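You operate a simulated robot arm through the tools that you are given. There is no shell and no other tool.

You are at the controls of a simulated two-armed robot. One attempt, no reset.

## Task
Clear the VACUUM fault: set the vacuum switch 10 kPa under the lowest gauge and reset.
Fine: mode switch at STEP for it, off after; start nothing.

It is judged by the outcome, as a careful person would: the job done as asked, and still so three seconds after it is handed in. It fails if anything else is knocked over, pushed out of place, dropped, spilled or broken.

## Robot
Two 7-joint arms with two-finger parallel grippers on one trunk that stands fixed in place. Base frame: the origin is at the foot of the trunk, x ahead of it, y to its left, z up. Lengths are in mm, angles in rad, forces in N, time in s.
The left shoulder is at [20, 113, 1447], the right one opposite. With the tool pointing down near the work surface each hand reaches from about 100 to 400 mm from the base axis, measured 20 degrees to its own side. Payload 1.57 kg a hand.
The tool frame of a hand sits at the grasp point between the pads (the TCP): z along the fingers, y along the line on which they close. The tips reach 30 mm beyond it. Largest opening 80 mm; finger width 17, thickness 12; the body of the gripper, 40 by 82 mm, starts 80 mm behind the TCP.
Orientation is that of the tool frame in the base frame, as a unit quaternion [x, y, z, w]. With the fingers straight down and closing along the base's y, the tool's x points along the base's -x, its y along +y and its z along -z.

## Interface
- The arms move only by the tool send_rows. It takes "left_commands", "right_commands" or both (then of equal length, played together; a hand with none holds still); each is text: rows parted by semicolons, each of 7 numbers parted by spaces: the shift along the tool's x, y, z in units of 30 mm (1.0 is 30 mm), then the turn, a rotation vector about the tool's x, y, z in units of 6 degrees (1.0 is 6 degrees), then the gripper command, from -1 (fully open) to 1 (shut), values between in proportion. In form: tx ty tz ax ay az claw; .... A call has 1 to 20 rows; each row shifts and turns the commanded pose from where the row before left it, along the tool's axes as they then stand. A call with a number of a shift or a turn outside -1 to 1 is refused whole. A row lasts 0.2 s, in which the tool goes at most 50 mm and 0.15 rad; a call with a longer step from one row to the next is refused whole, and so is a gripper value outside its range. Where a pose cannot be reached the arm comes as near as it can. A force on the tool above 40 N (or 10 N above the force at the start of the call, whichever is more), or a blocked arm, ends the call early, and 0.2 s more pass. Each finger travels about 45 mm/s and halts on what it meets, pressing with about 32 N; the grip force reading is that of the motor and also rises with nothing between the fingers. The clock runs only during rows and for 0.2 s after the last one: add rows that do not move to give the fingers time. The reply holds the time, the measured pose of the TCP, the force on the tool along the base axes, the opening and the grip force, in the units named above and with some noise, with the torque about the TCP (base axes, N m) and any sound that the robot's microphone picked up.
- Cameras (640 x 400 px; columns grow to the right, rows downward): "scene" is now at [92.2, 40.9, 1581.7]; the picture's right is [0.46, -0.89, -0.00], its down [-0.42, -0.22, -0.88] and it looks along [0.78, 0.40, -0.47] (base axes); focal length 214 px, centre (320, 200). "left" rides on the left gripper at [72, 7, -122] in its tool frame; the picture's right is [-0.09, 1.00, 0.00], its down [-0.84, -0.08, -0.54] and it looks along [-0.54, -0.05, 0.84] (tool axes); focal length 238 px, centre (320, 200). "right" rides on the right gripper at [72, -7, -122] in its tool frame; the picture's right is [0.09, 1.00, 0.00], its down [-0.84, 0.08, -0.54] and it looks along [-0.54, 0.05, 0.84] (tool axes); focal length 238 px, centre (320, 200). There is no depth. A picture from a camera that has moved, and an enlarged one, comes with that camera's place and axes in the base frame and with its lens.
- capture(camera): a new picture of that camera. The clock stands still meanwhile.
- move_column(by): moves the trunk up (or, below 0, down) by that many mm; the arms and the scene camera ride with it, the base frame stays. It gives what a move gives, with no picture.
- pan_tilt(pan, tilt): turns the head with the scene camera to pan (to the left, within 1.396 rad either way) and tilt (down, from -0.506 to 1.204), counted from straight ahead of the robot. It gives what a move gives.
- zoom(camera, box): a new picture of the part [left, top, right, bottom] of that camera's present view, enlarged. The clock stands still meanwhile.
- close_job(): hands the job in; it is judged then, once.

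Places have to be worked out from the pictures, the camera data and where the tool is seen. Open the grippers and draw the arms clear of the work before you hand the job in, unless the task says otherwise.

The tools are called as name(argument=value, ...) on one line, values as JSON. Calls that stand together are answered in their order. send_rows: Moves the arms, as the interface text tells. Its arguments: {"type":"object","properties":{"left_commands":{"type":"string"},"right_commands":{"type":"string"}},"required":[]} The other tools are called the same way: move_column (by) moves the trunk up or down; pan_tilt (pan, tilt) turns the head that bears the scene camera; capture (camera) takes a picture; zoom (camera, box) takes an enlarged picture of a part of a camera's view; close_job () hands the job in.

At the start:

```text
t: 0.0
left_eef_pos: [166.3, 221.9, 1491.3]
left_orientation: [0.0, 1.0, 0.001, 0.001]
left_ft_force: [-0.1, 0.1, -0.2]
left_ft_torque: [0.0, -0.01, -0.04]
left_width: 79.8
left_gripper_force: 0.1
right_eef_pos: [335.9, 44.1, 1430.9]
right_orientation: [-0.001, 1.0, 0.001, 0.0]
right_ft_force: [-0.3, -0.1, -0.1]
right_ft_torque: [-0.03, 0.03, -0.03]
right_width: 79.9
right_gripper_force: 0.0
trunk travel left (down, up): [-500.0, 70.0]
head pan, tilt (commanded): [0.476, 0.49]
```

scene: 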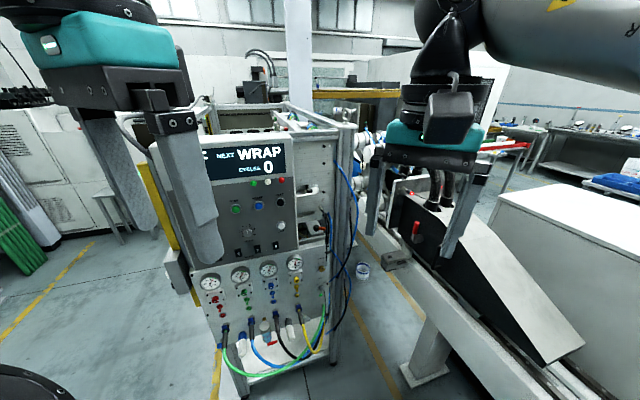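
right: 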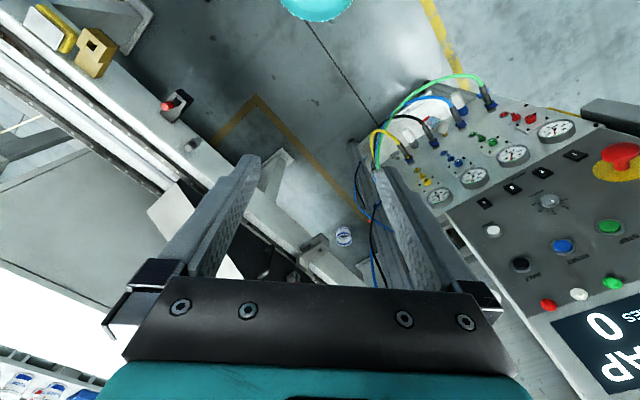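
left: 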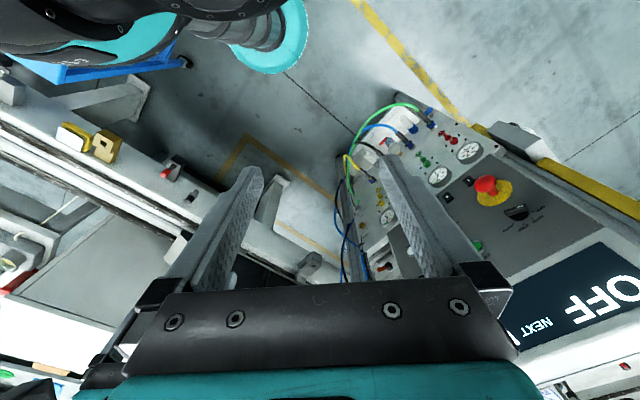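

The scene shows a control cabinet with a display, buttons, a mode switch, four gauges and coloured knobs/hoses. I'll take zoomed views before moving anything.

zoom(camera="scene", box=[190, 130, 350, 230])

zoom(camera="scene", box=[190, 210, 350, 310])

zoom(camera="right", box=[400, 70, 640, 220])

zoom(camera="right", box=[440, 180, 640, 305])

zoom(camera="left", box=[340, 80, 640, 280])

```text
4.00 times, centred on (270, 180) of scene
camera zoom: at [92.2, 40.9, 1581.7], right [0.46, -0.89, 0.0], down [-0.42, -0.22, -0.88], along [0.78, 0.4, -0.47], focal length 858 px, centre (520, 280)
```

zoom: 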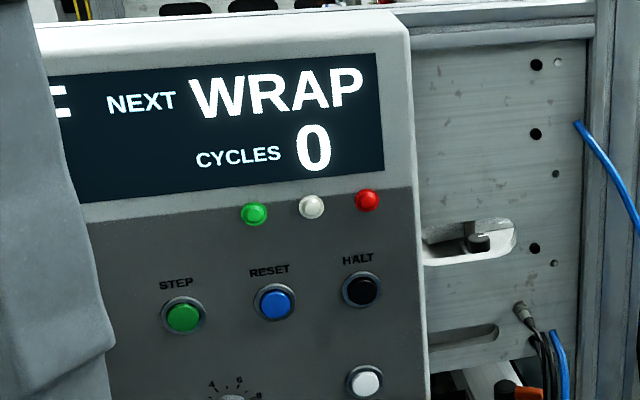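

```text
4.00 times, centred on (270, 260) of scene
camera zoom: at [92.2, 40.9, 1581.7], right [0.46, -0.89, 0.0], down [-0.42, -0.22, -0.88], along [0.78, 0.4, -0.47], focal length 858 px, centre (520, -40)
```

zoom: 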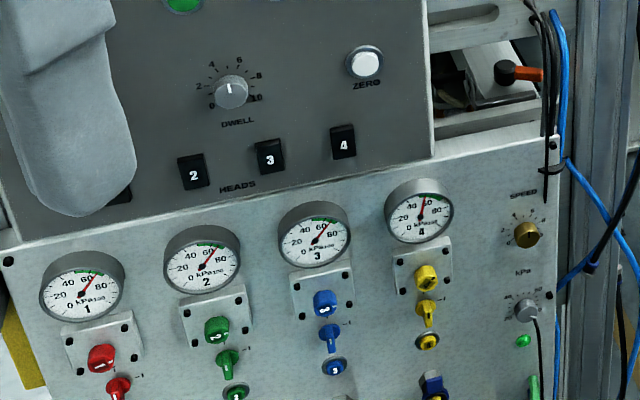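

```text
2.67 times, centred on (520, 145) of right
camera zoom: at [264.0, 36.5, 1551.6], right [-0.09, 1.0, 0.0], down [0.84, 0.08, 0.54], along [0.54, 0.05, -0.84], focal length 636 px, centre (-213, 347)
```

zoom: 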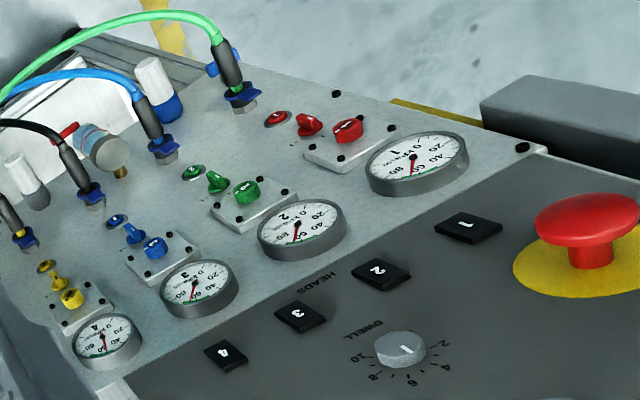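

```text
3.20 times, centred on (540, 242) of right
camera zoom: at [264.0, 36.5, 1551.6], right [-0.09, 1.0, 0.0], down [0.84, 0.08, 0.54], along [0.54, 0.05, -0.84], focal length 763 px, centre (-384, 64)
```

zoom: 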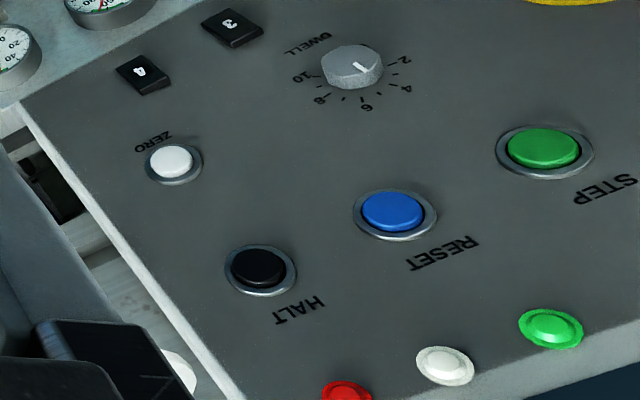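

```text
2.00 times, centred on (490, 180) of left
camera zoom: at [95.2, 228.8, 1613.6], right [0.09, 1.0, 0.0], down [0.84, -0.08, 0.54], along [0.54, -0.05, -0.84], focal length 477 px, centre (-20, 240)
```

zoom: 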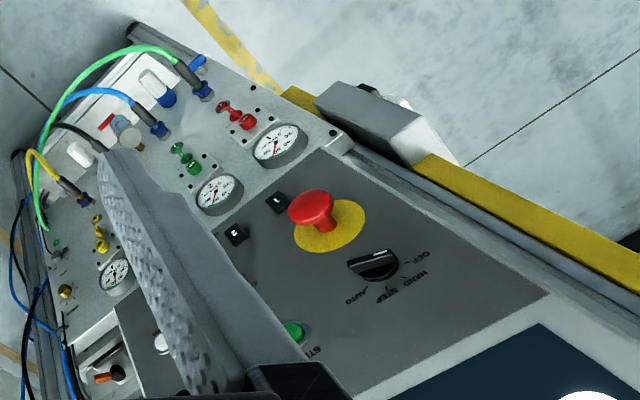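

Triangulating from the three cameras, the E-stop is near [369, 551, 1178], RESET near [496, 449, 1271] and ZERO near [540, 411, 1184]. The left hand hides the mode switch from the scene camera, so I'll raise it about 150 mm to get a clear view.

send_rows(left_commands="0 0 -1 0 0 0 -1; 0 0 -1 0 0 0 -1; 0 0 -1 0 0 0 -1; 0 0 -1 0 0 0 -1; 0 0 -1 0 0 0 -1; 0 0 0 0 0 0 -1")

capture(camera="scene")

capture(camera="left")

```text
t: 1.4
left_eef_pos: [170.1, 219.0, 1622.6]
left_orientation: [0.0, 1.0, 0.0, 0.001]
left_ft_force: [-0.4, 0.0, 0.1]
left_ft_torque: [0.02, -0.01, 0.0]
left_width: 80.0
left_gripper_force: 0.1
left hand out of reach, approached as far as the arm can: row 5
right_eef_pos: [336.3, 42.8, 1430.7]
right_orientation: [0.001, 1.0, 0.001, 0.001]
right_ft_force: [0.6, 0.1, -0.2]
right_ft_torque: [0.03, 0.02, 0.0]
right_width: 79.8
right_gripper_force: 0.1
trunk travel left (down, up): [-500.0, 70.0]
head pan, tilt (commanded): [0.476, 0.49]
```

```text
taken
camera scene: at [91.4, 40.6, 1581.7], right [0.46, -0.89, 0.0], down [-0.42, -0.22, -0.88], along [0.78, 0.4, -0.47], focal length 214 px, centre (320, 200)
```

scene: 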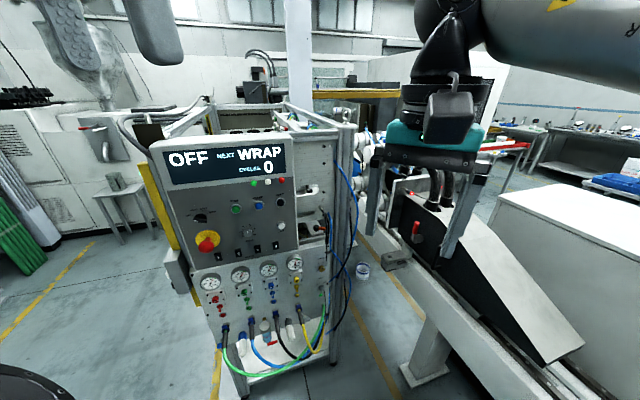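

```text
taken
camera left: at [98.8, 225.0, 1744.3], right [0.09, 1.0, 0.0], down [0.84, -0.08, 0.54], along [0.54, -0.05, -0.84], focal length 238 px, centre (320, 200)
```

left: 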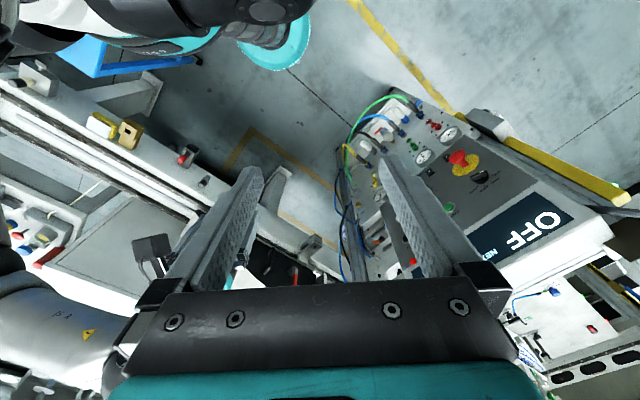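

The whole panel is now in view. I'll zoom in on the display, switches, gauges and the vacuum switch.

zoom(camera="scene", box=[150, 130, 310, 230])

zoom(camera="scene", box=[185, 190, 249, 230])

zoom(camera="scene", box=[190, 250, 254, 290])

zoom(camera="scene", box=[248, 246, 312, 286])

zoom(camera="scene", box=[290, 240, 354, 280])

zoom(camera="scene", box=[195, 270, 355, 370])

```text
4.00 times, centred on (230, 180) of scene
camera zoom: at [91.4, 40.6, 1581.7], right [0.46, -0.89, 0.0], down [-0.42, -0.22, -0.88], along [0.78, 0.4, -0.47], focal length 858 px, centre (680, 280)
```

zoom: 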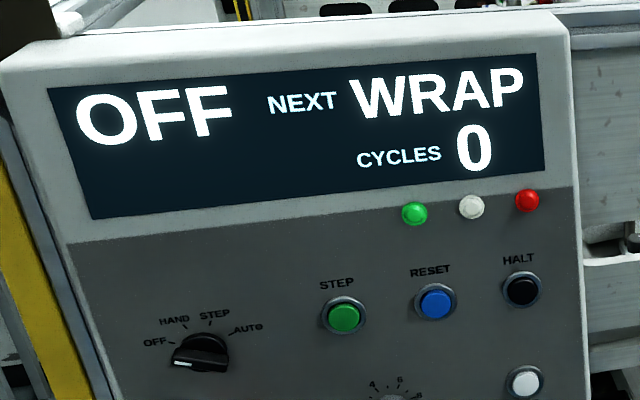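

```text
10.00 times, centred on (217, 210) of scene
camera zoom: at [91.4, 40.6, 1581.7], right [0.46, -0.89, 0.0], down [-0.42, -0.22, -0.88], along [0.78, 0.4, -0.47], focal length 2145 px, centre (1350, 100)
```

zoom: 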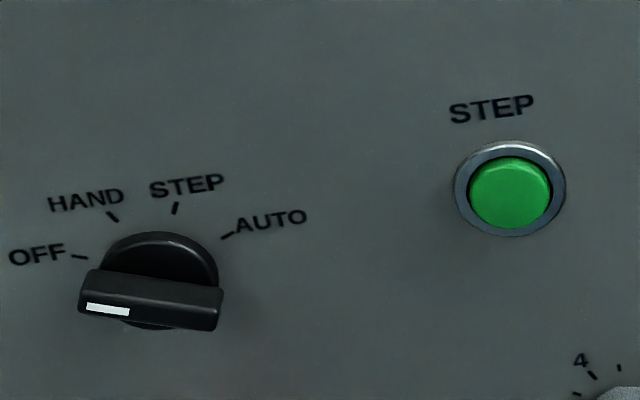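

```text
10.00 times, centred on (222, 270) of scene
camera zoom: at [91.4, 40.6, 1581.7], right [0.46, -0.89, 0.0], down [-0.42, -0.22, -0.88], along [0.78, 0.4, -0.47], focal length 2145 px, centre (1300, -500)
```

zoom: 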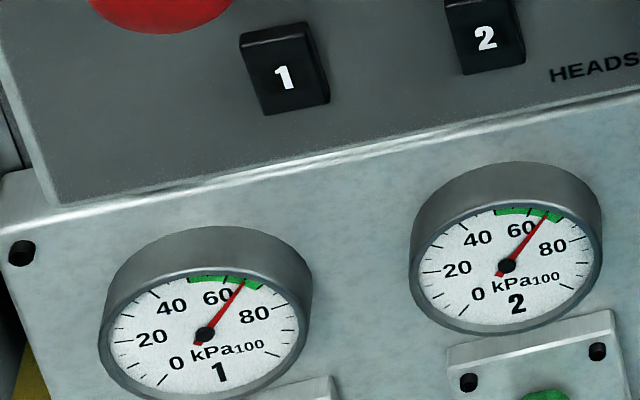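

```text
10.00 times, centred on (280, 266) of scene
camera zoom: at [91.4, 40.6, 1581.7], right [0.46, -0.89, 0.0], down [-0.42, -0.22, -0.88], along [0.78, 0.4, -0.47], focal length 2145 px, centre (720, -460)
```

zoom: 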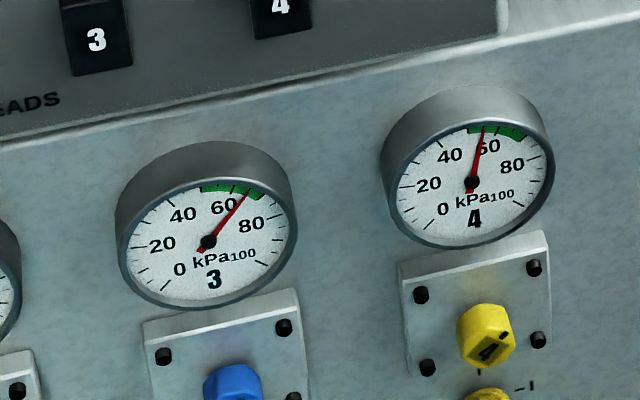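

```text
10.00 times, centred on (322, 260) of scene
camera zoom: at [91.4, 40.6, 1581.7], right [0.46, -0.89, 0.0], down [-0.42, -0.22, -0.88], along [0.78, 0.4, -0.47], focal length 2145 px, centre (300, -400)
```

zoom: 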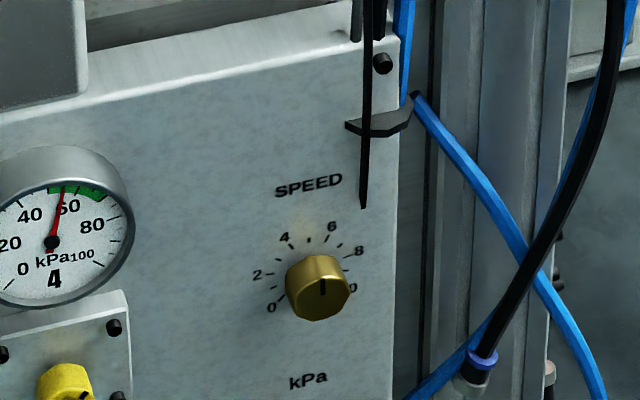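

```text
4.00 times, centred on (275, 320) of scene
camera zoom: at [91.4, 40.6, 1581.7], right [0.46, -0.89, 0.0], down [-0.42, -0.22, -0.88], along [0.78, 0.4, -0.47], focal length 858 px, centre (500, -280)
```

zoom: 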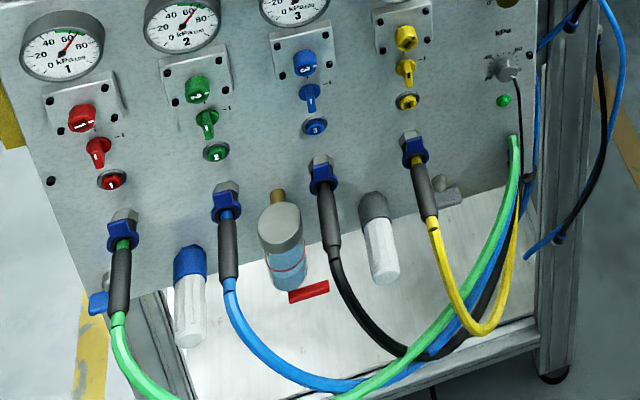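

Gauge 4 (yellow) reads lowest, and the vacuum switch is the small silver kPa knob at lower right. I'll zoom in more on both.

zoom(camera="scene", box=[306, 275, 338, 295])

zoom(camera="scene", box=[282, 251, 306, 266])

zoom(camera="scene", box=[225, 215, 305, 265])

zoom(camera="left", box=[400, 80, 640, 230])

```text
16.00 times, centred on (322, 285) of scene
camera zoom: at [91.4, 40.6, 1581.7], right [0.46, -0.89, 0.0], down [-0.42, -0.22, -0.88], along [0.78, 0.4, -0.47], focal length 3432 px, centre (288, -1160)
```

zoom: 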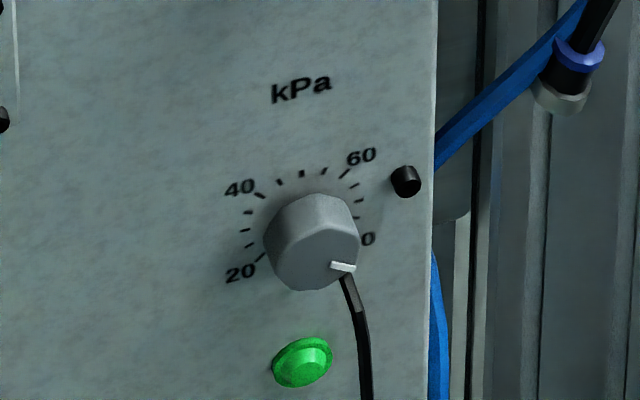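

```text
16.00 times, centred on (294, 258) of scene
camera zoom: at [91.4, 40.6, 1581.7], right [0.46, -0.89, 0.0], down [-0.42, -0.22, -0.88], along [0.78, 0.4, -0.47], focal length 3432 px, centre (736, -736)
```

zoom: 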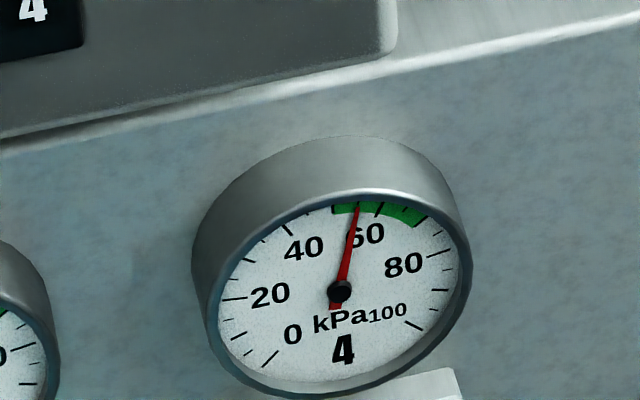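

```text
8.00 times, centred on (265, 240) of scene
camera zoom: at [91.4, 40.6, 1581.7], right [0.46, -0.89, 0.0], down [-0.42, -0.22, -0.88], along [0.78, 0.4, -0.47], focal length 1716 px, centre (760, -120)
```

zoom: 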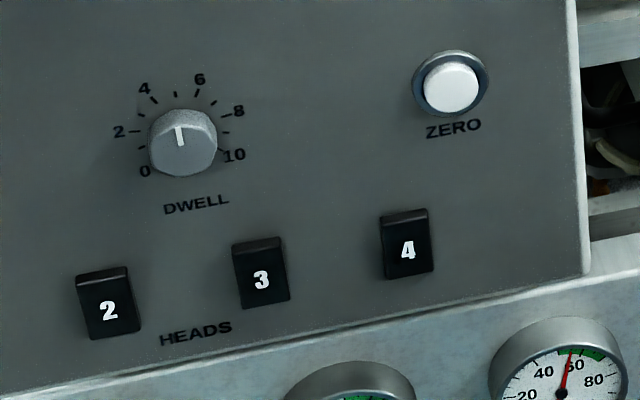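

```text
2.67 times, centred on (520, 155) of left
camera zoom: at [98.8, 225.0, 1744.3], right [0.09, 1.0, 0.0], down [0.84, -0.08, 0.54], along [0.54, -0.05, -0.84], focal length 636 px, centre (-213, 320)
```

zoom: 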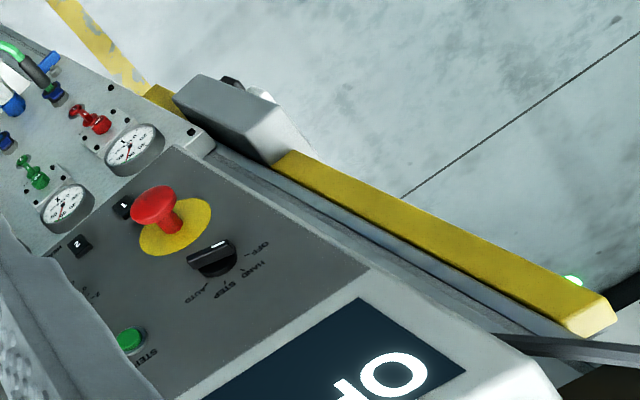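

The scene rays put the panel face on a roughly vertical plane with its right direction about [0.66, -0.75, 0] and inward normal about [0.75, 0.66, 0]. The kPa knob is probably near [630, 305, 850]. I'll pull the right hand back out of the way and move the left hand ahead of the panel.

send_rows(left_commands="-0.7 0.45 0.67 0 0 -1 -1; -0.7 0.45 0.67 0 0 -1 -1; 0 0 0 0 0 -1 -1; 0 0 0 0 0 -1 -1; 0 0 0 0 0 -1 -1; 0 0 0 0 0 -1 -1; 0 0 0 0 0 -0.93 -1; 0 0 1 0 0 0 -1; 0 0 1 0 0 0 -1; 0 0 0 0 0 0 -1", right_commands="0.3 -0.6 0 0 0 0 -1; 0.3 -0.6 0 0 0 0 -1; 0.3 -0.6 0 0 0 0 -1; 0.3 -0.6 0 0 0 0 -1; 0.3 -0.6 0 0 0 0 -1; 0.3 -0.6 0 0 0 0 -1; 0.3 -0.6 0 0 0 0 -1; 0.3 -0.6 0 0 0 0 -1; 0.3 -0.6 0 0 0 0 -1; 0 0 0 0 0 0 -1")

capture(camera="scene")

capture(camera="left")

capture(camera="right")

```text
t: 3.6
left_eef_pos: [211.6, 247.4, 1520.5]
left_orientation: [-0.355, 0.935, 0.0, 0.0]
left_ft_force: [0.0, 0.4, -0.6]
left_ft_torque: [-0.02, -0.01, 0.03]
left_width: 80.2
left_gripper_force: 0.1
right_eef_pos: [253.1, -117.9, 1430.0]
right_orientation: [0.0, 1.0, 0.0, 0.0]
right_ft_force: [-0.2, 0.2, 0.0]
right_ft_torque: [-0.03, -0.01, 0.02]
right_width: 80.2
right_gripper_force: 0.0
trunk travel left (down, up): [-500.0, 70.0]
head pan, tilt (commanded): [0.476, 0.49]
```

```text
taken
camera scene: at [92.4, 41.2, 1581.6], right [0.46, -0.89, 0.0], down [-0.42, -0.22, -0.88], along [0.78, 0.4, -0.47], focal length 214 px, centre (320, 200)
```

scene: 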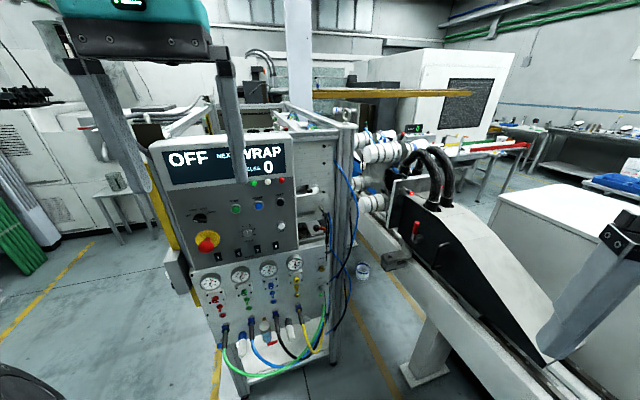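

```text
taken
camera left: at [153.6, 204.6, 1642.9], right [-0.59, 0.81, 0.0], down [0.68, 0.5, 0.54], along [0.44, 0.32, -0.84], focal length 238 px, centre (320, 200)
```

left: 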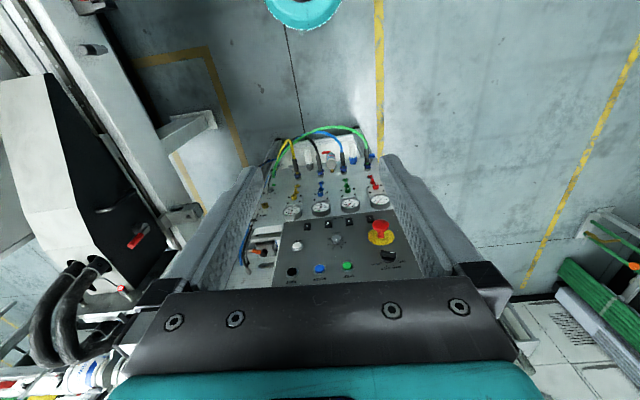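

```text
taken
camera right: at [181.9, -125.3, 1552.0], right [-0.09, 1.0, 0.0], down [0.84, 0.08, 0.54], along [0.54, 0.05, -0.84], focal length 238 px, centre (320, 200)
```

right: 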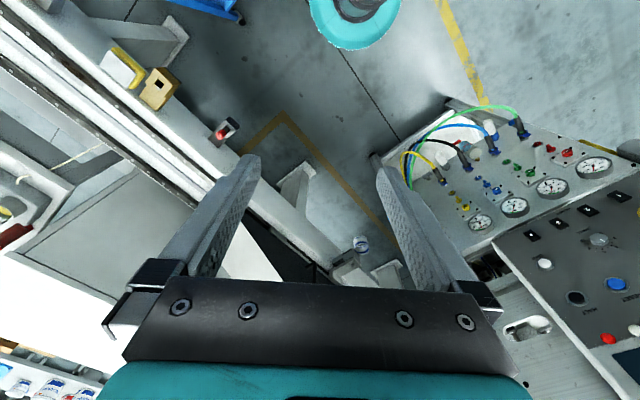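

The left tool's y axis now lies along the panel, and the panel is squarely in view, upside down. Next I'll pitch the hand forward toward the panel, easing ahead and down and stopping about 120 mm short of it.

send_rows(left_commands="-0.5 -0.066 0.267 0 -1 0 -1; -0.469 -0.066 0.318 0 -1 0 -1; -0.4335 -0.066 0.365 0 -1 0 -1; -0.393 -0.066 0.408 0 -1 0 -1; -0.348 -0.066 0.447 0 -1 0 -1; -0.2995 -0.066 0.481 0 -1 0 -1; -0.2475 -0.066 0.51 0 -1 0 -1; -0.193 -0.066 0.533 0 -1 0 -1; 0 0 0 0 0 0 -1")

capture(camera="scene")

capture(camera="left")

```text
t: 5.6
left_eef_pos: [311.8, 316.0, 1456.5]
left_orientation: [-0.324, 0.854, 0.144, 0.382]
left_ft_force: [0.4, 0.2, 0.2]
left_ft_torque: [-0.02, 0.01, 0.0]
left_width: 79.8
left_gripper_force: 0.0
right_eef_pos: [253.5, -118.3, 1432.6]
right_orientation: [0.0, 1.0, 0.001, 0.001]
right_ft_force: [-0.3, -0.2, 0.4]
right_ft_torque: [0.03, 0.01, 0.04]
right_width: 80.3
right_gripper_force: 0.0
trunk travel left (down, up): [-500.0, 70.0]
head pan, tilt (commanded): [0.476, 0.49]
```

```text
taken
camera scene: at [91.9, 40.9, 1581.7], right [0.46, -0.89, 0.0], down [-0.42, -0.22, -0.88], along [0.78, 0.4, -0.47], focal length 214 px, centre (320, 200)
```

scene: 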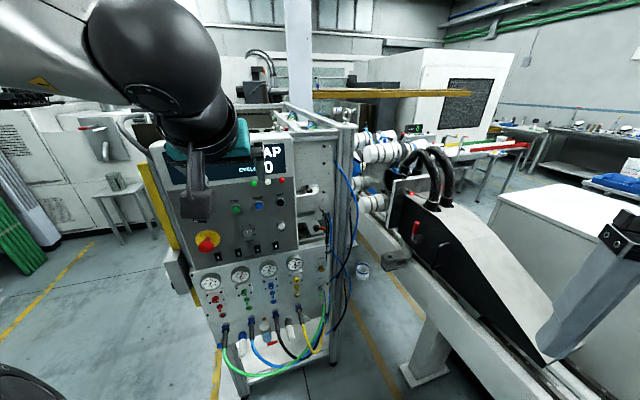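

```text
taken
camera left: at [203.9, 228.3, 1485.7], right [-0.61, 0.79, 0.07], down [0.17, 0.05, 0.98], along [0.77, 0.62, -0.16], focal length 238 px, centre (320, 200)
```

left: 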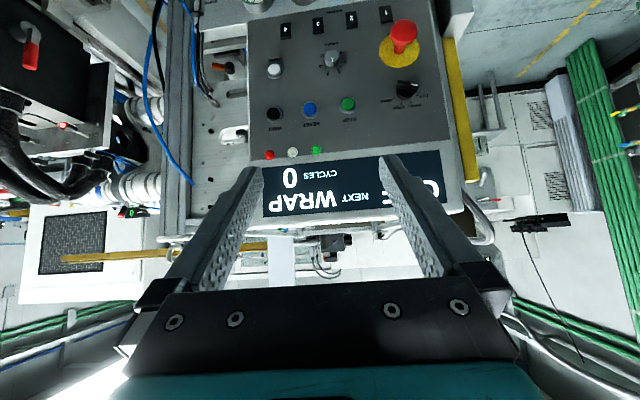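

The left camera now looks straight at the panel, upside down. Before lowering the trunk I'll look to the right, and down, to check that the right arm has nothing beneath it.

pan_tilt(pan=-0.9, tilt=0.8)

capture(camera="scene")

pan_tilt(pan=0.9, tilt=0.8)

capture(camera="scene")

```text
t: 7.1
left_eef_pos: [311.5, 316.0, 1458.0]
left_orientation: [-0.325, 0.854, 0.145, 0.38]
left_ft_force: [-0.4, -0.7, -0.4]
left_ft_torque: [0.0, 0.0, 0.01]
left_width: 79.9
left_gripper_force: 0.0
right_eef_pos: [253.8, -117.7, 1431.0]
right_orientation: [0.0, 1.0, 0.0, 0.0]
right_ft_force: [0.0, -0.6, -0.8]
right_ft_torque: [0.0, -0.05, -0.02]
right_width: 80.1
right_gripper_force: 0.0
trunk travel left (down, up): [-500.0, 70.0]
head pan, tilt (commanded): [-0.901, 0.799]
```

```text
taken
camera scene: at [61.3, -64.1, 1554.8], right [-0.78, -0.62, 0.0], down [-0.45, 0.56, -0.7], along [0.43, -0.55, -0.72], focal length 214 px, centre (320, 200)
```

scene: 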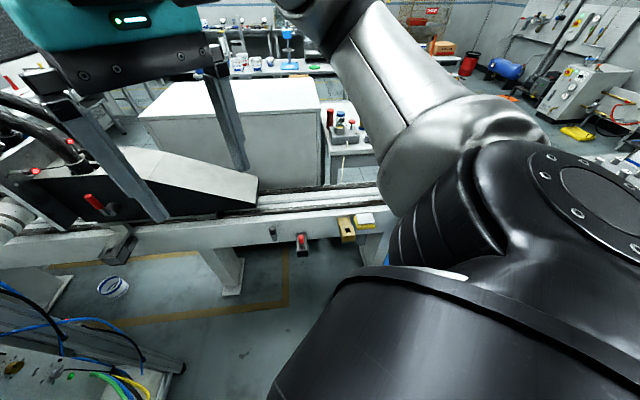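

```text
t: 8.9
left_eef_pos: [310.1, 314.9, 1456.9]
left_orientation: [-0.325, 0.854, 0.145, 0.38]
left_ft_force: [0.4, 0.6, -0.8]
left_ft_torque: [0.0, -0.01, 0.0]
left_width: 80.2
left_gripper_force: 0.0
right_eef_pos: [253.1, -116.2, 1430.5]
right_orientation: [0.0, 1.0, 0.001, 0.0]
right_ft_force: [-0.4, 0.8, 0.0]
right_ft_torque: [0.02, -0.01, 0.01]
right_width: 80.0
right_gripper_force: 0.1
trunk travel left (down, up): [-500.0, 70.0]
head pan, tilt (commanded): [0.901, 0.799]
```

```text
taken
camera scene: at [61.3, 62.3, 1554.8], right [0.78, -0.62, 0.0], down [-0.45, -0.56, -0.7], along [0.43, 0.55, -0.72], focal length 214 px, centre (320, 200)
```

scene: 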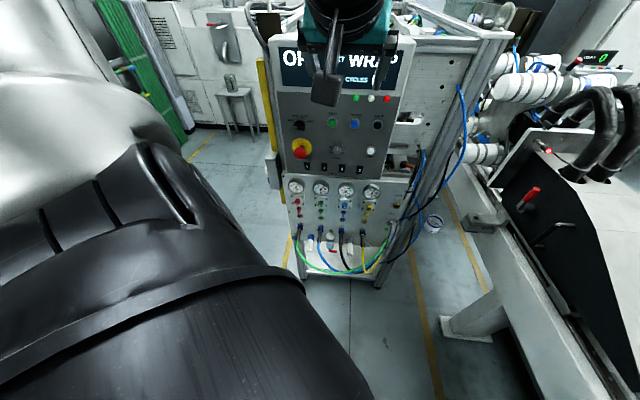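

The conveyor is only about 750 high and angles away from the right elbow. The left elbow is also well clear of the cabinet. I'll lower the trunk 300 mm for a frontal look at the gauges and kPa knob.

move_column(by=-200)

capture(camera="left")

move_column(by=-150)

capture(camera="left")

capture(camera="scene")

```text
t: 11.1
left_eef_pos: [311.5, 315.3, 1257.4]
left_orientation: [-0.325, 0.854, 0.145, 0.38]
left_ft_force: [0.1, 0.3, 0.1]
left_ft_torque: [0.01, -0.01, 0.01]
left_width: 80.0
left_gripper_force: 0.0
right_eef_pos: [254.5, -118.0, 1231.1]
right_orientation: [-0.001, 1.0, 0.0, 0.0]
right_ft_force: [0.2, -0.5, 0.4]
right_ft_torque: [-0.01, -0.01, 0.0]
right_width: 80.1
right_gripper_force: 0.1
trunk travel left (down, up): [-300.0, 270.0]
head pan, tilt (commanded): [0.901, 0.799]
```

```text
taken
camera left: at [204.0, 228.3, 1286.0], right [-0.61, 0.79, 0.07], down [0.17, 0.05, 0.98], along [0.77, 0.62, -0.16], focal length 238 px, centre (320, 200)
```

left: 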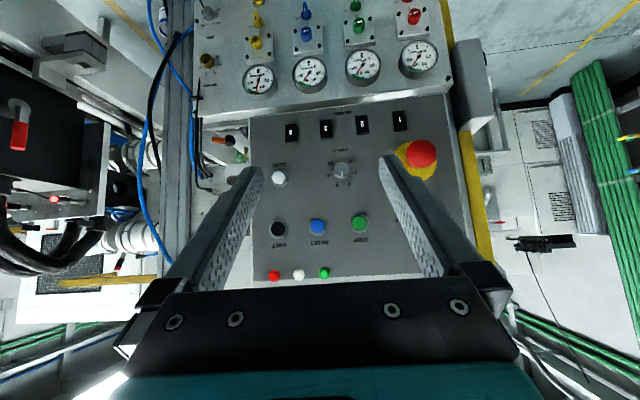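

```text
t: 12.8
left_eef_pos: [311.2, 314.1, 1108.6]
left_orientation: [-0.325, 0.854, 0.145, 0.38]
left_ft_force: [-0.2, 0.2, -0.3]
left_ft_torque: [0.0, -0.01, 0.02]
left_width: 79.8
left_gripper_force: 0.1
right_eef_pos: [254.6, -117.4, 1081.0]
right_orientation: [0.001, 1.0, 0.001, 0.0]
right_ft_force: [-0.4, -0.3, 0.2]
right_ft_torque: [0.01, 0.0, -0.02]
right_width: 80.0
right_gripper_force: 0.1
trunk travel left (down, up): [-150.0, 420.0]
head pan, tilt (commanded): [0.901, 0.799]
```

```text
taken
camera left: at [204.0, 228.3, 1136.0], right [-0.61, 0.79, 0.07], down [0.17, 0.05, 0.98], along [0.77, 0.62, -0.16], focal length 238 px, centre (320, 200)
```

left: 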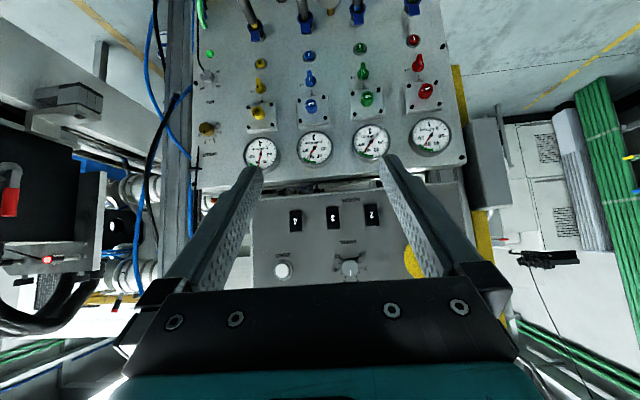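

```text
taken
camera scene: at [61.2, 62.3, 1204.9], right [0.78, -0.62, 0.0], down [-0.45, -0.56, -0.7], along [0.43, 0.55, -0.72], focal length 214 px, centre (320, 200)
```

scene: 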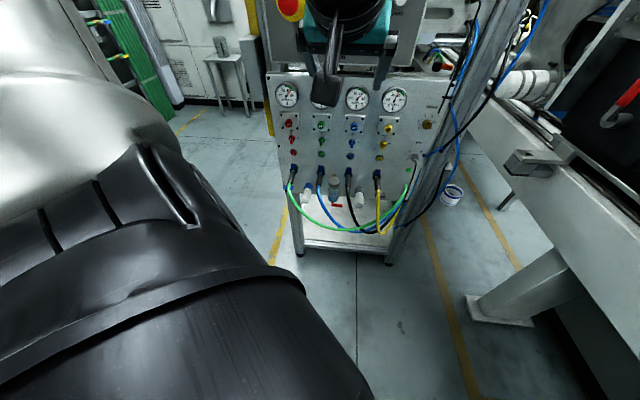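

Two left camera heights now give me a vertical stereo baseline. I'll zoom in on the gauges and the kPa knob, with the head tilted back up.

zoom(camera="left", box=[188, 40, 284, 100])

zoom(camera="left", box=[188, 110, 284, 170])

zoom(camera="left", box=[241, 138, 281, 163])

zoom(camera="left", box=[190, 60, 230, 85])

pan_tilt(pan=0.55, tilt=0.25)

capture(camera="scene")

```text
6.67 times, centred on (236, 70) of left
camera zoom: at [204.0, 228.3, 1136.0], right [-0.61, 0.79, 0.07], down [0.17, 0.05, 0.98], along [0.77, 0.62, -0.16], focal length 1589 px, centre (880, 1067)
```

zoom: 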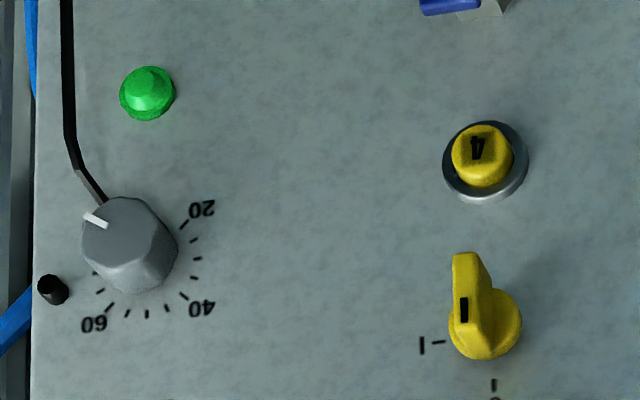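

```text
6.67 times, centred on (236, 140) of left
camera zoom: at [204.0, 228.3, 1136.0], right [-0.61, 0.79, 0.07], down [0.17, 0.05, 0.98], along [0.77, 0.62, -0.16], focal length 1589 px, centre (880, 600)
```

zoom: 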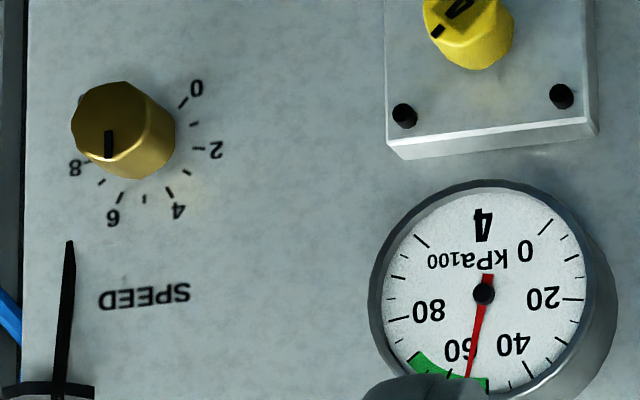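

```text
16.00 times, centred on (261, 150) of left
camera zoom: at [204.0, 228.3, 1136.0], right [-0.61, 0.79, 0.07], down [0.17, 0.05, 0.98], along [0.77, 0.62, -0.16], focal length 3814 px, centre (1264, 992)
```

zoom: 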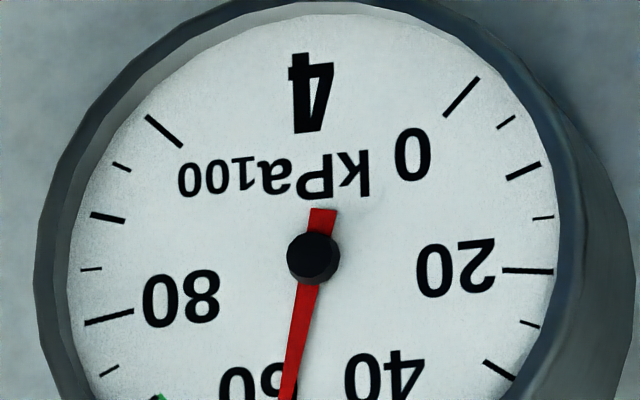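

```text
16.00 times, centred on (210, 72) of left
camera zoom: at [204.0, 228.3, 1136.0], right [-0.61, 0.79, 0.07], down [0.17, 0.05, 0.98], along [0.77, 0.62, -0.16], focal length 3814 px, centre (2080, 2240)
```

zoom: 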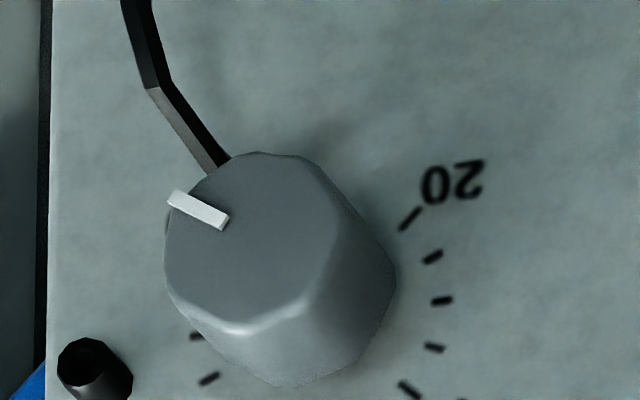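

```text
t: 13.8
left_eef_pos: [311.1, 314.9, 1107.5]
left_orientation: [-0.324, 0.854, 0.145, 0.38]
left_ft_force: [0.0, 0.8, 0.3]
left_ft_torque: [0.01, -0.02, 0.0]
left_width: 80.1
left_gripper_force: 0.1
right_eef_pos: [253.8, -117.8, 1081.5]
right_orientation: [0.001, 1.0, 0.001, 0.0]
right_ft_force: [-0.1, 0.3, -0.2]
right_ft_torque: [0.01, -0.03, 0.01]
right_width: 80.1
right_gripper_force: 0.1
trunk travel left (down, up): [-150.0, 420.0]
head pan, tilt (commanded): [0.55, 0.25]
```

```text
taken
camera scene: at [90.7, 47.9, 1253.9], right [0.52, -0.85, 0.0], down [-0.21, -0.13, -0.97], along [0.83, 0.51, -0.25], focal length 214 px, centre (320, 200)
```

scene: 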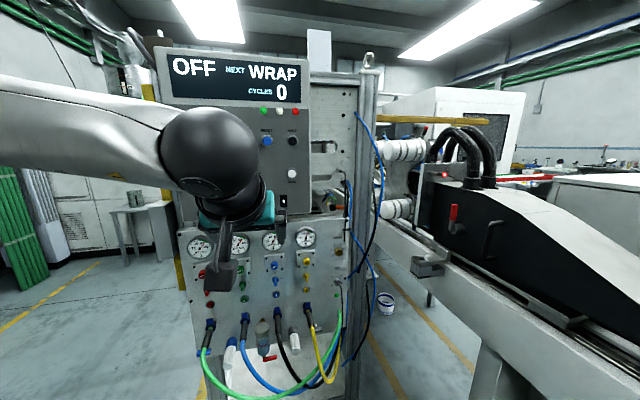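

The kPa scale runs 20 to 80 over 270°, so 4.5° per kPa, and the pointer is now around 75. Gauge 4 reads roughly 55–56. I'll take a finer look with the scene camera at its new height to pin down the panel's yaw.

zoom(camera="scene", box=[150, 40, 310, 140])

zoom(camera="scene", box=[240, 100, 368, 180])

zoom(camera="scene", box=[250, 210, 378, 290])

zoom(camera="scene", box=[290, 222, 326, 250])

zoom(camera="scene", box=[318, 265, 358, 290])

```text
4.00 times, centred on (230, 90) of scene
camera zoom: at [90.7, 47.9, 1253.9], right [0.52, -0.85, 0.0], down [-0.21, -0.13, -0.97], along [0.83, 0.51, -0.25], focal length 858 px, centre (680, 640)
```

zoom: 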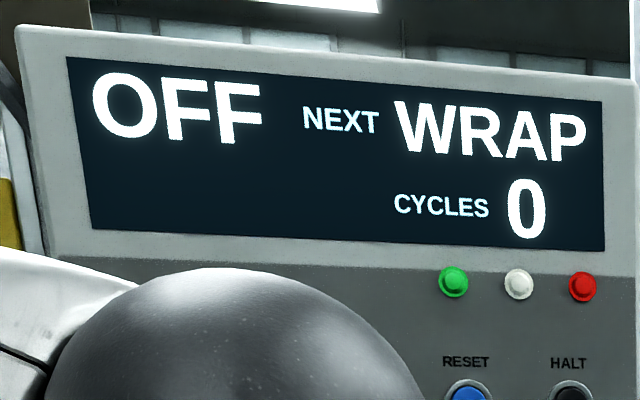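

```text
5.00 times, centred on (304, 140) of scene
camera zoom: at [90.7, 47.9, 1253.9], right [0.52, -0.85, 0.0], down [-0.21, -0.13, -0.97], along [0.83, 0.51, -0.25], focal length 1072 px, centre (400, 500)
```

zoom: 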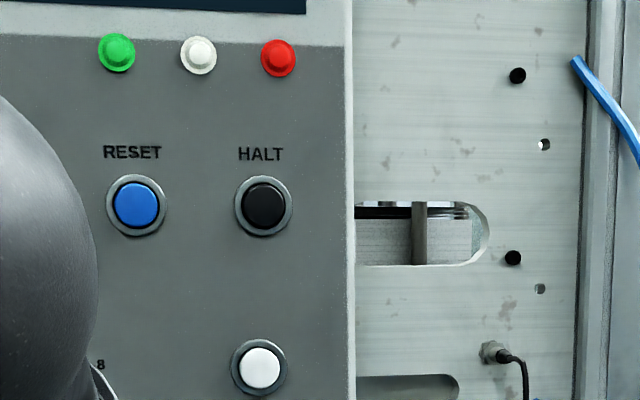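

```text
5.00 times, centred on (314, 250) of scene
camera zoom: at [90.7, 47.9, 1253.9], right [0.52, -0.85, 0.0], down [-0.21, -0.13, -0.97], along [0.83, 0.51, -0.25], focal length 1072 px, centre (350, -50)
```

zoom: 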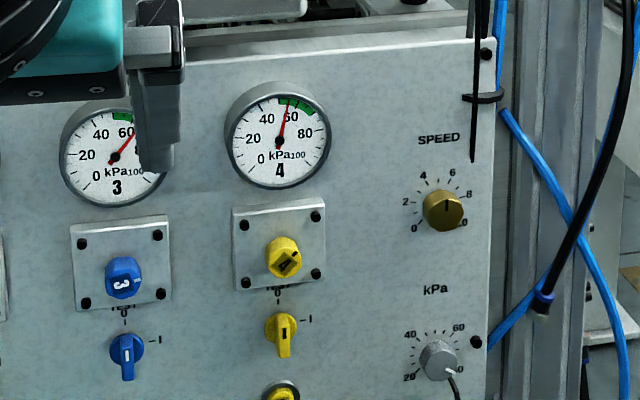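

```text
14.29 times, centred on (308, 236) of scene
camera zoom: at [90.7, 47.9, 1253.9], right [0.52, -0.85, 0.0], down [-0.21, -0.13, -0.97], along [0.83, 0.51, -0.25], focal length 3064 px, centre (491, -314)
```

zoom: 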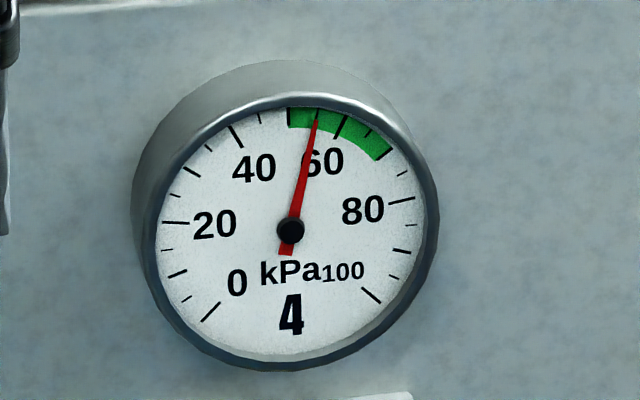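

```text
16.00 times, centred on (338, 278) of scene
camera zoom: at [90.7, 47.9, 1253.9], right [0.52, -0.85, 0.0], down [-0.21, -0.13, -0.97], along [0.83, 0.51, -0.25], focal length 3432 px, centre (32, -1040)
```

zoom: 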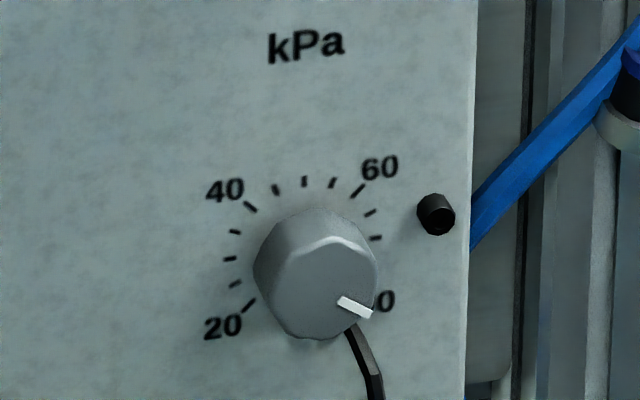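

The two scene camera heights give kPa knob ≈ [680, 340, 797] and RESET ≈ [504.5, 459, 1264.5]. The mode switch centre is at u ≈ -128, z ≈ 1254, with stops at -67.5°, -22.5°, 22.5° and 67.5°. The panel yaw is about 45°. I'll raise the trunk 150 mm and bring the left hand level in front of the mode switch, well short of the panel.

move_column(by=150)

send_rows(left_commands="-0.268 0.598 0.297 0 -1 0 0.1; -0.235 0.598 0.324 0 -1 0 0.1; -0.2 0.598 0.346 0 -1 0 0.1; -0.163 0.598 0.365 0 -1 0 0.1; -0.124 0.598 0.38 0 -1 0 0.1; -0.083 0.598 0.391 0 -1 0 0.1; -0.042 0.598 0.398 0 -1 0 0.1; 0 0 0 -0.57 0 0 0.1; 0 0 0 0 0 0 0.1")

capture(camera="left")

capture(camera="scene")

```text
t: 15.6
left_eef_pos: [310.6, 315.4, 1257.3]
left_orientation: [-0.325, 0.854, 0.145, 0.38]
left_ft_force: [0.4, -0.2, -0.2]
left_ft_torque: [0.01, 0.0, -0.02]
left_width: 80.2
left_gripper_force: 0.1
right_eef_pos: [255.2, -117.2, 1231.6]
right_orientation: [0.0, 1.0, 0.0, -0.001]
right_ft_force: [1.0, 0.0, -0.4]
right_ft_torque: [0.02, 0.01, 0.0]
right_width: 80.3
right_gripper_force: 0.0
trunk travel left (down, up): [-300.0, 270.0]
head pan, tilt (commanded): [0.55, 0.25]
```

```text
t: 17.6
left_eef_pos: [337.0, 473.8, 1289.6]
left_orientation: [-0.277, 0.671, 0.264, 0.635]
left_ft_force: [-0.7, 0.5, 0.5]
left_ft_torque: [-0.01, -0.02, 0.02]
left_width: 35.5
left_gripper_force: 0.0
left hand out of reach, approached as far as the arm can: row 1, 2, 3, 4, 5, 7
right_eef_pos: [253.7, -118.4, 1231.4]
right_orientation: [0.0, 1.0, 0.0, 0.0]
right_ft_force: [-0.3, -0.5, -0.4]
right_ft_torque: [0.0, 0.02, 0.0]
right_width: 80.0
right_gripper_force: 0.0
trunk travel left (down, up): [-300.0, 270.0]
head pan, tilt (commanded): [0.55, 0.25]
```

```text
taken
camera left: at [244.8, 390.6, 1225.6], right [-0.7, 0.71, 0.09], down [-0.3, -0.41, 0.86], along [0.65, 0.58, 0.5], focal length 238 px, centre (320, 200)
```

left: 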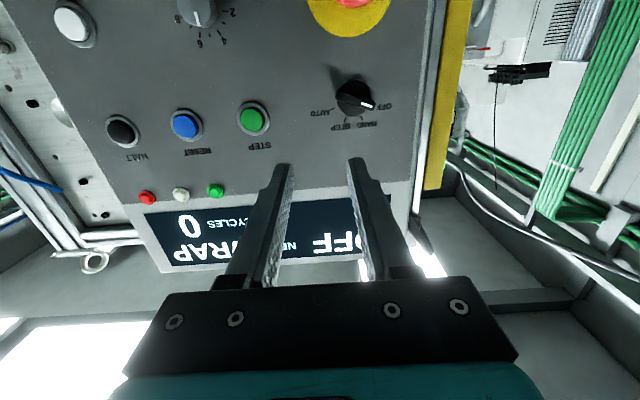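

```text
taken
camera scene: at [90.6, 47.7, 1403.9], right [0.52, -0.85, 0.0], down [-0.21, -0.13, -0.97], along [0.83, 0.51, -0.25], focal length 214 px, centre (320, 200)
```

scene: 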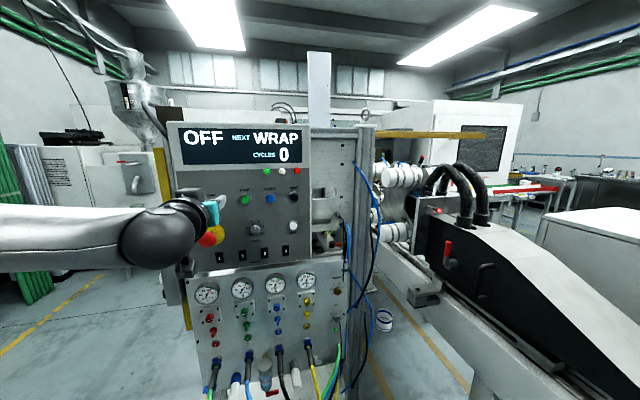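

The wrist reached a limit on some rows and ended about 3° short of level, at z ≈ 1290. RESET back-projects to [503, 461, 1263], which matches my map. I'll zoom on the mode switch to locate its centre.

zoom(camera="left", box=[290, 50, 418, 130])

zoom(camera="scene", box=[130, 160, 258, 240])

```text
5.00 times, centred on (354, 90) of left
camera zoom: at [244.8, 390.6, 1225.6], right [-0.7, 0.71, 0.09], down [-0.3, -0.41, 0.86], along [0.65, 0.58, 0.5], focal length 1192 px, centre (150, 750)
```

zoom: 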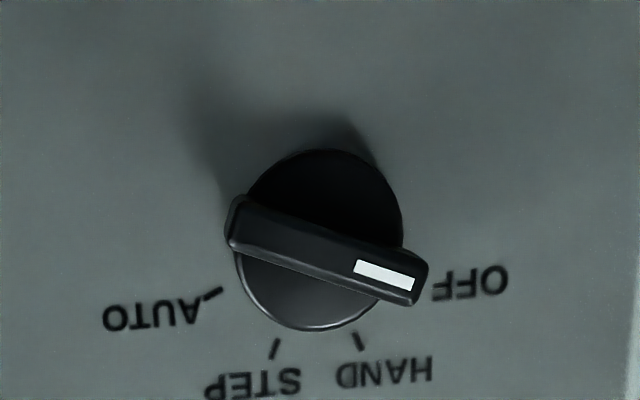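

```text
5.00 times, centred on (194, 200) of scene
camera zoom: at [90.6, 47.7, 1403.9], right [0.52, -0.85, 0.0], down [-0.21, -0.13, -0.97], along [0.83, 0.51, -0.25], focal length 1072 px, centre (950, 200)
```

zoom: 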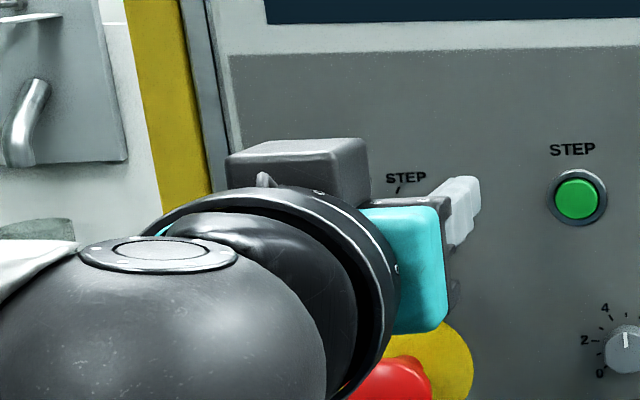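

The mode switch axis comes out at u ≈ -129, z ≈ 1254 from both cameras, with the bar face at n ≈ 667. I'll centre the hand on it about 75 mm short of the bar and finish the pitch.

send_rows(left_commands="0.4 0.36 0.1 0 -0.26 0 0.1; 0.4 0.36 0.1 0 -0.26 0 0.1; 0.4 0.35 0.1 0 0 0 0.1; 0 0 0 0 0 0 0.1")

```text
t: 18.6
left_eef_pos: [335.8, 479.7, 1284.5]
left_orientation: [-0.277, 0.671, 0.264, 0.635]
left_ft_force: [0.1, -0.2, 0.9]
left_ft_torque: [-0.01, 0.04, 0.02]
left_width: 35.9
left_gripper_force: 0.0
left hand out of reach, approached as far as the arm can: row 1, 2, 3
right_eef_pos: [253.0, -118.0, 1230.6]
right_orientation: [-0.001, 1.0, 0.001, 0.0]
right_ft_force: [-0.6, 0.2, -0.8]
right_ft_torque: [0.02, 0.04, 0.04]
right_width: 80.0
right_gripper_force: 0.0
trunk travel left (down, up): [-300.0, 270.0]
head pan, tilt (commanded): [0.55, 0.25]
```

The arm is stuck near a joint limit, as the wrist is folded close to the shoulder. I'll look left to see the arm's configuration before choosing a trunk height.

pan_tilt(pan=1.25, tilt=0.4)

capture(camera="scene")

```text
t: 19.6
left_eef_pos: [334.6, 479.8, 1283.8]
left_orientation: [-0.276, 0.672, 0.263, 0.635]
left_ft_force: [0.0, 0.5, -0.2]
left_ft_torque: [-0.01, -0.01, 0.03]
left_width: 36.0
left_gripper_force: 0.1
right_eef_pos: [254.5, -117.8, 1230.9]
right_orientation: [0.0, 1.0, 0.0, 0.0]
right_ft_force: [0.2, 0.0, -0.2]
right_ft_torque: [0.02, 0.02, 0.05]
right_width: 80.1
right_gripper_force: 0.1
trunk travel left (down, up): [-300.0, 270.0]
head pan, tilt (commanded): [1.25, 0.4]
```

```text
taken
camera scene: at [40.5, 86.9, 1390.0], right [0.95, -0.32, 0.0], down [-0.12, -0.37, -0.92], along [0.29, 0.87, -0.39], focal length 214 px, centre (320, 200)
```

scene: 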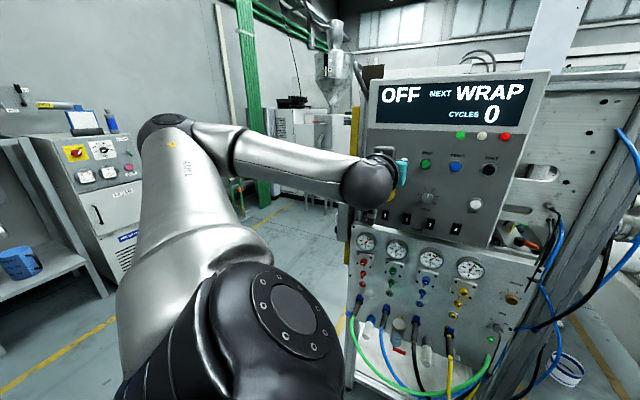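

The arm is elbow-up with the wrist level with the shoulder. Raising the trunk so the arm reaches down to the switch should free it. I'll raise 200 mm, then bring the hand down in front of the switch while staying short of the panel.

move_column(by=200)

send_rows(left_commands="0.8 0.1 0 0 0 0 0.1; 0.8 0.1 0 0 0 0 0.1; 0.8 0.1 0 0 0 0 0.1; 0.8 0.1 0 0 0 0 0.1; 0.8 0.1 0 0 0 0 0.1; 0.8 0.1 0 0 0 0 0.1; 0 0 0 0 0 0 0.1")

```text
t: 21.8
left_eef_pos: [334.6, 479.1, 1485.0]
left_orientation: [-0.277, 0.671, 0.264, 0.635]
left_ft_force: [-0.1, -0.4, -0.7]
left_ft_torque: [0.0, -0.03, -0.02]
left_width: 35.9
left_gripper_force: 0.1
right_eef_pos: [255.6, -118.0, 1430.4]
right_orientation: [0.0, 1.0, 0.001, 0.0]
right_ft_force: [-0.9, -0.3, 0.1]
right_ft_torque: [0.01, 0.0, 0.0]
right_width: 80.0
right_gripper_force: 0.0
trunk travel left (down, up): [-500.0, 70.0]
head pan, tilt (commanded): [1.25, 0.4]
```

```text
t: 23.4
left_eef_pos: [334.3, 478.7, 1484.8]
left_orientation: [-0.277, 0.671, 0.264, 0.635]
left_ft_force: [-0.5, 0.5, 0.3]
left_ft_torque: [0.02, -0.01, 0.01]
left_width: 35.9
left_gripper_force: 0.0
left hand out of reach, approached as far as the arm can: row 1, 2, 3, 4, 5, 6
right_eef_pos: [254.7, -117.9, 1431.2]
right_orientation: [-0.001, 1.0, 0.001, 0.0]
right_ft_force: [-0.6, -0.6, 0.3]
right_ft_torque: [0.01, -0.01, 0.0]
right_width: 80.1
right_gripper_force: 0.0
trunk travel left (down, up): [-500.0, 70.0]
head pan, tilt (commanded): [1.25, 0.4]
```

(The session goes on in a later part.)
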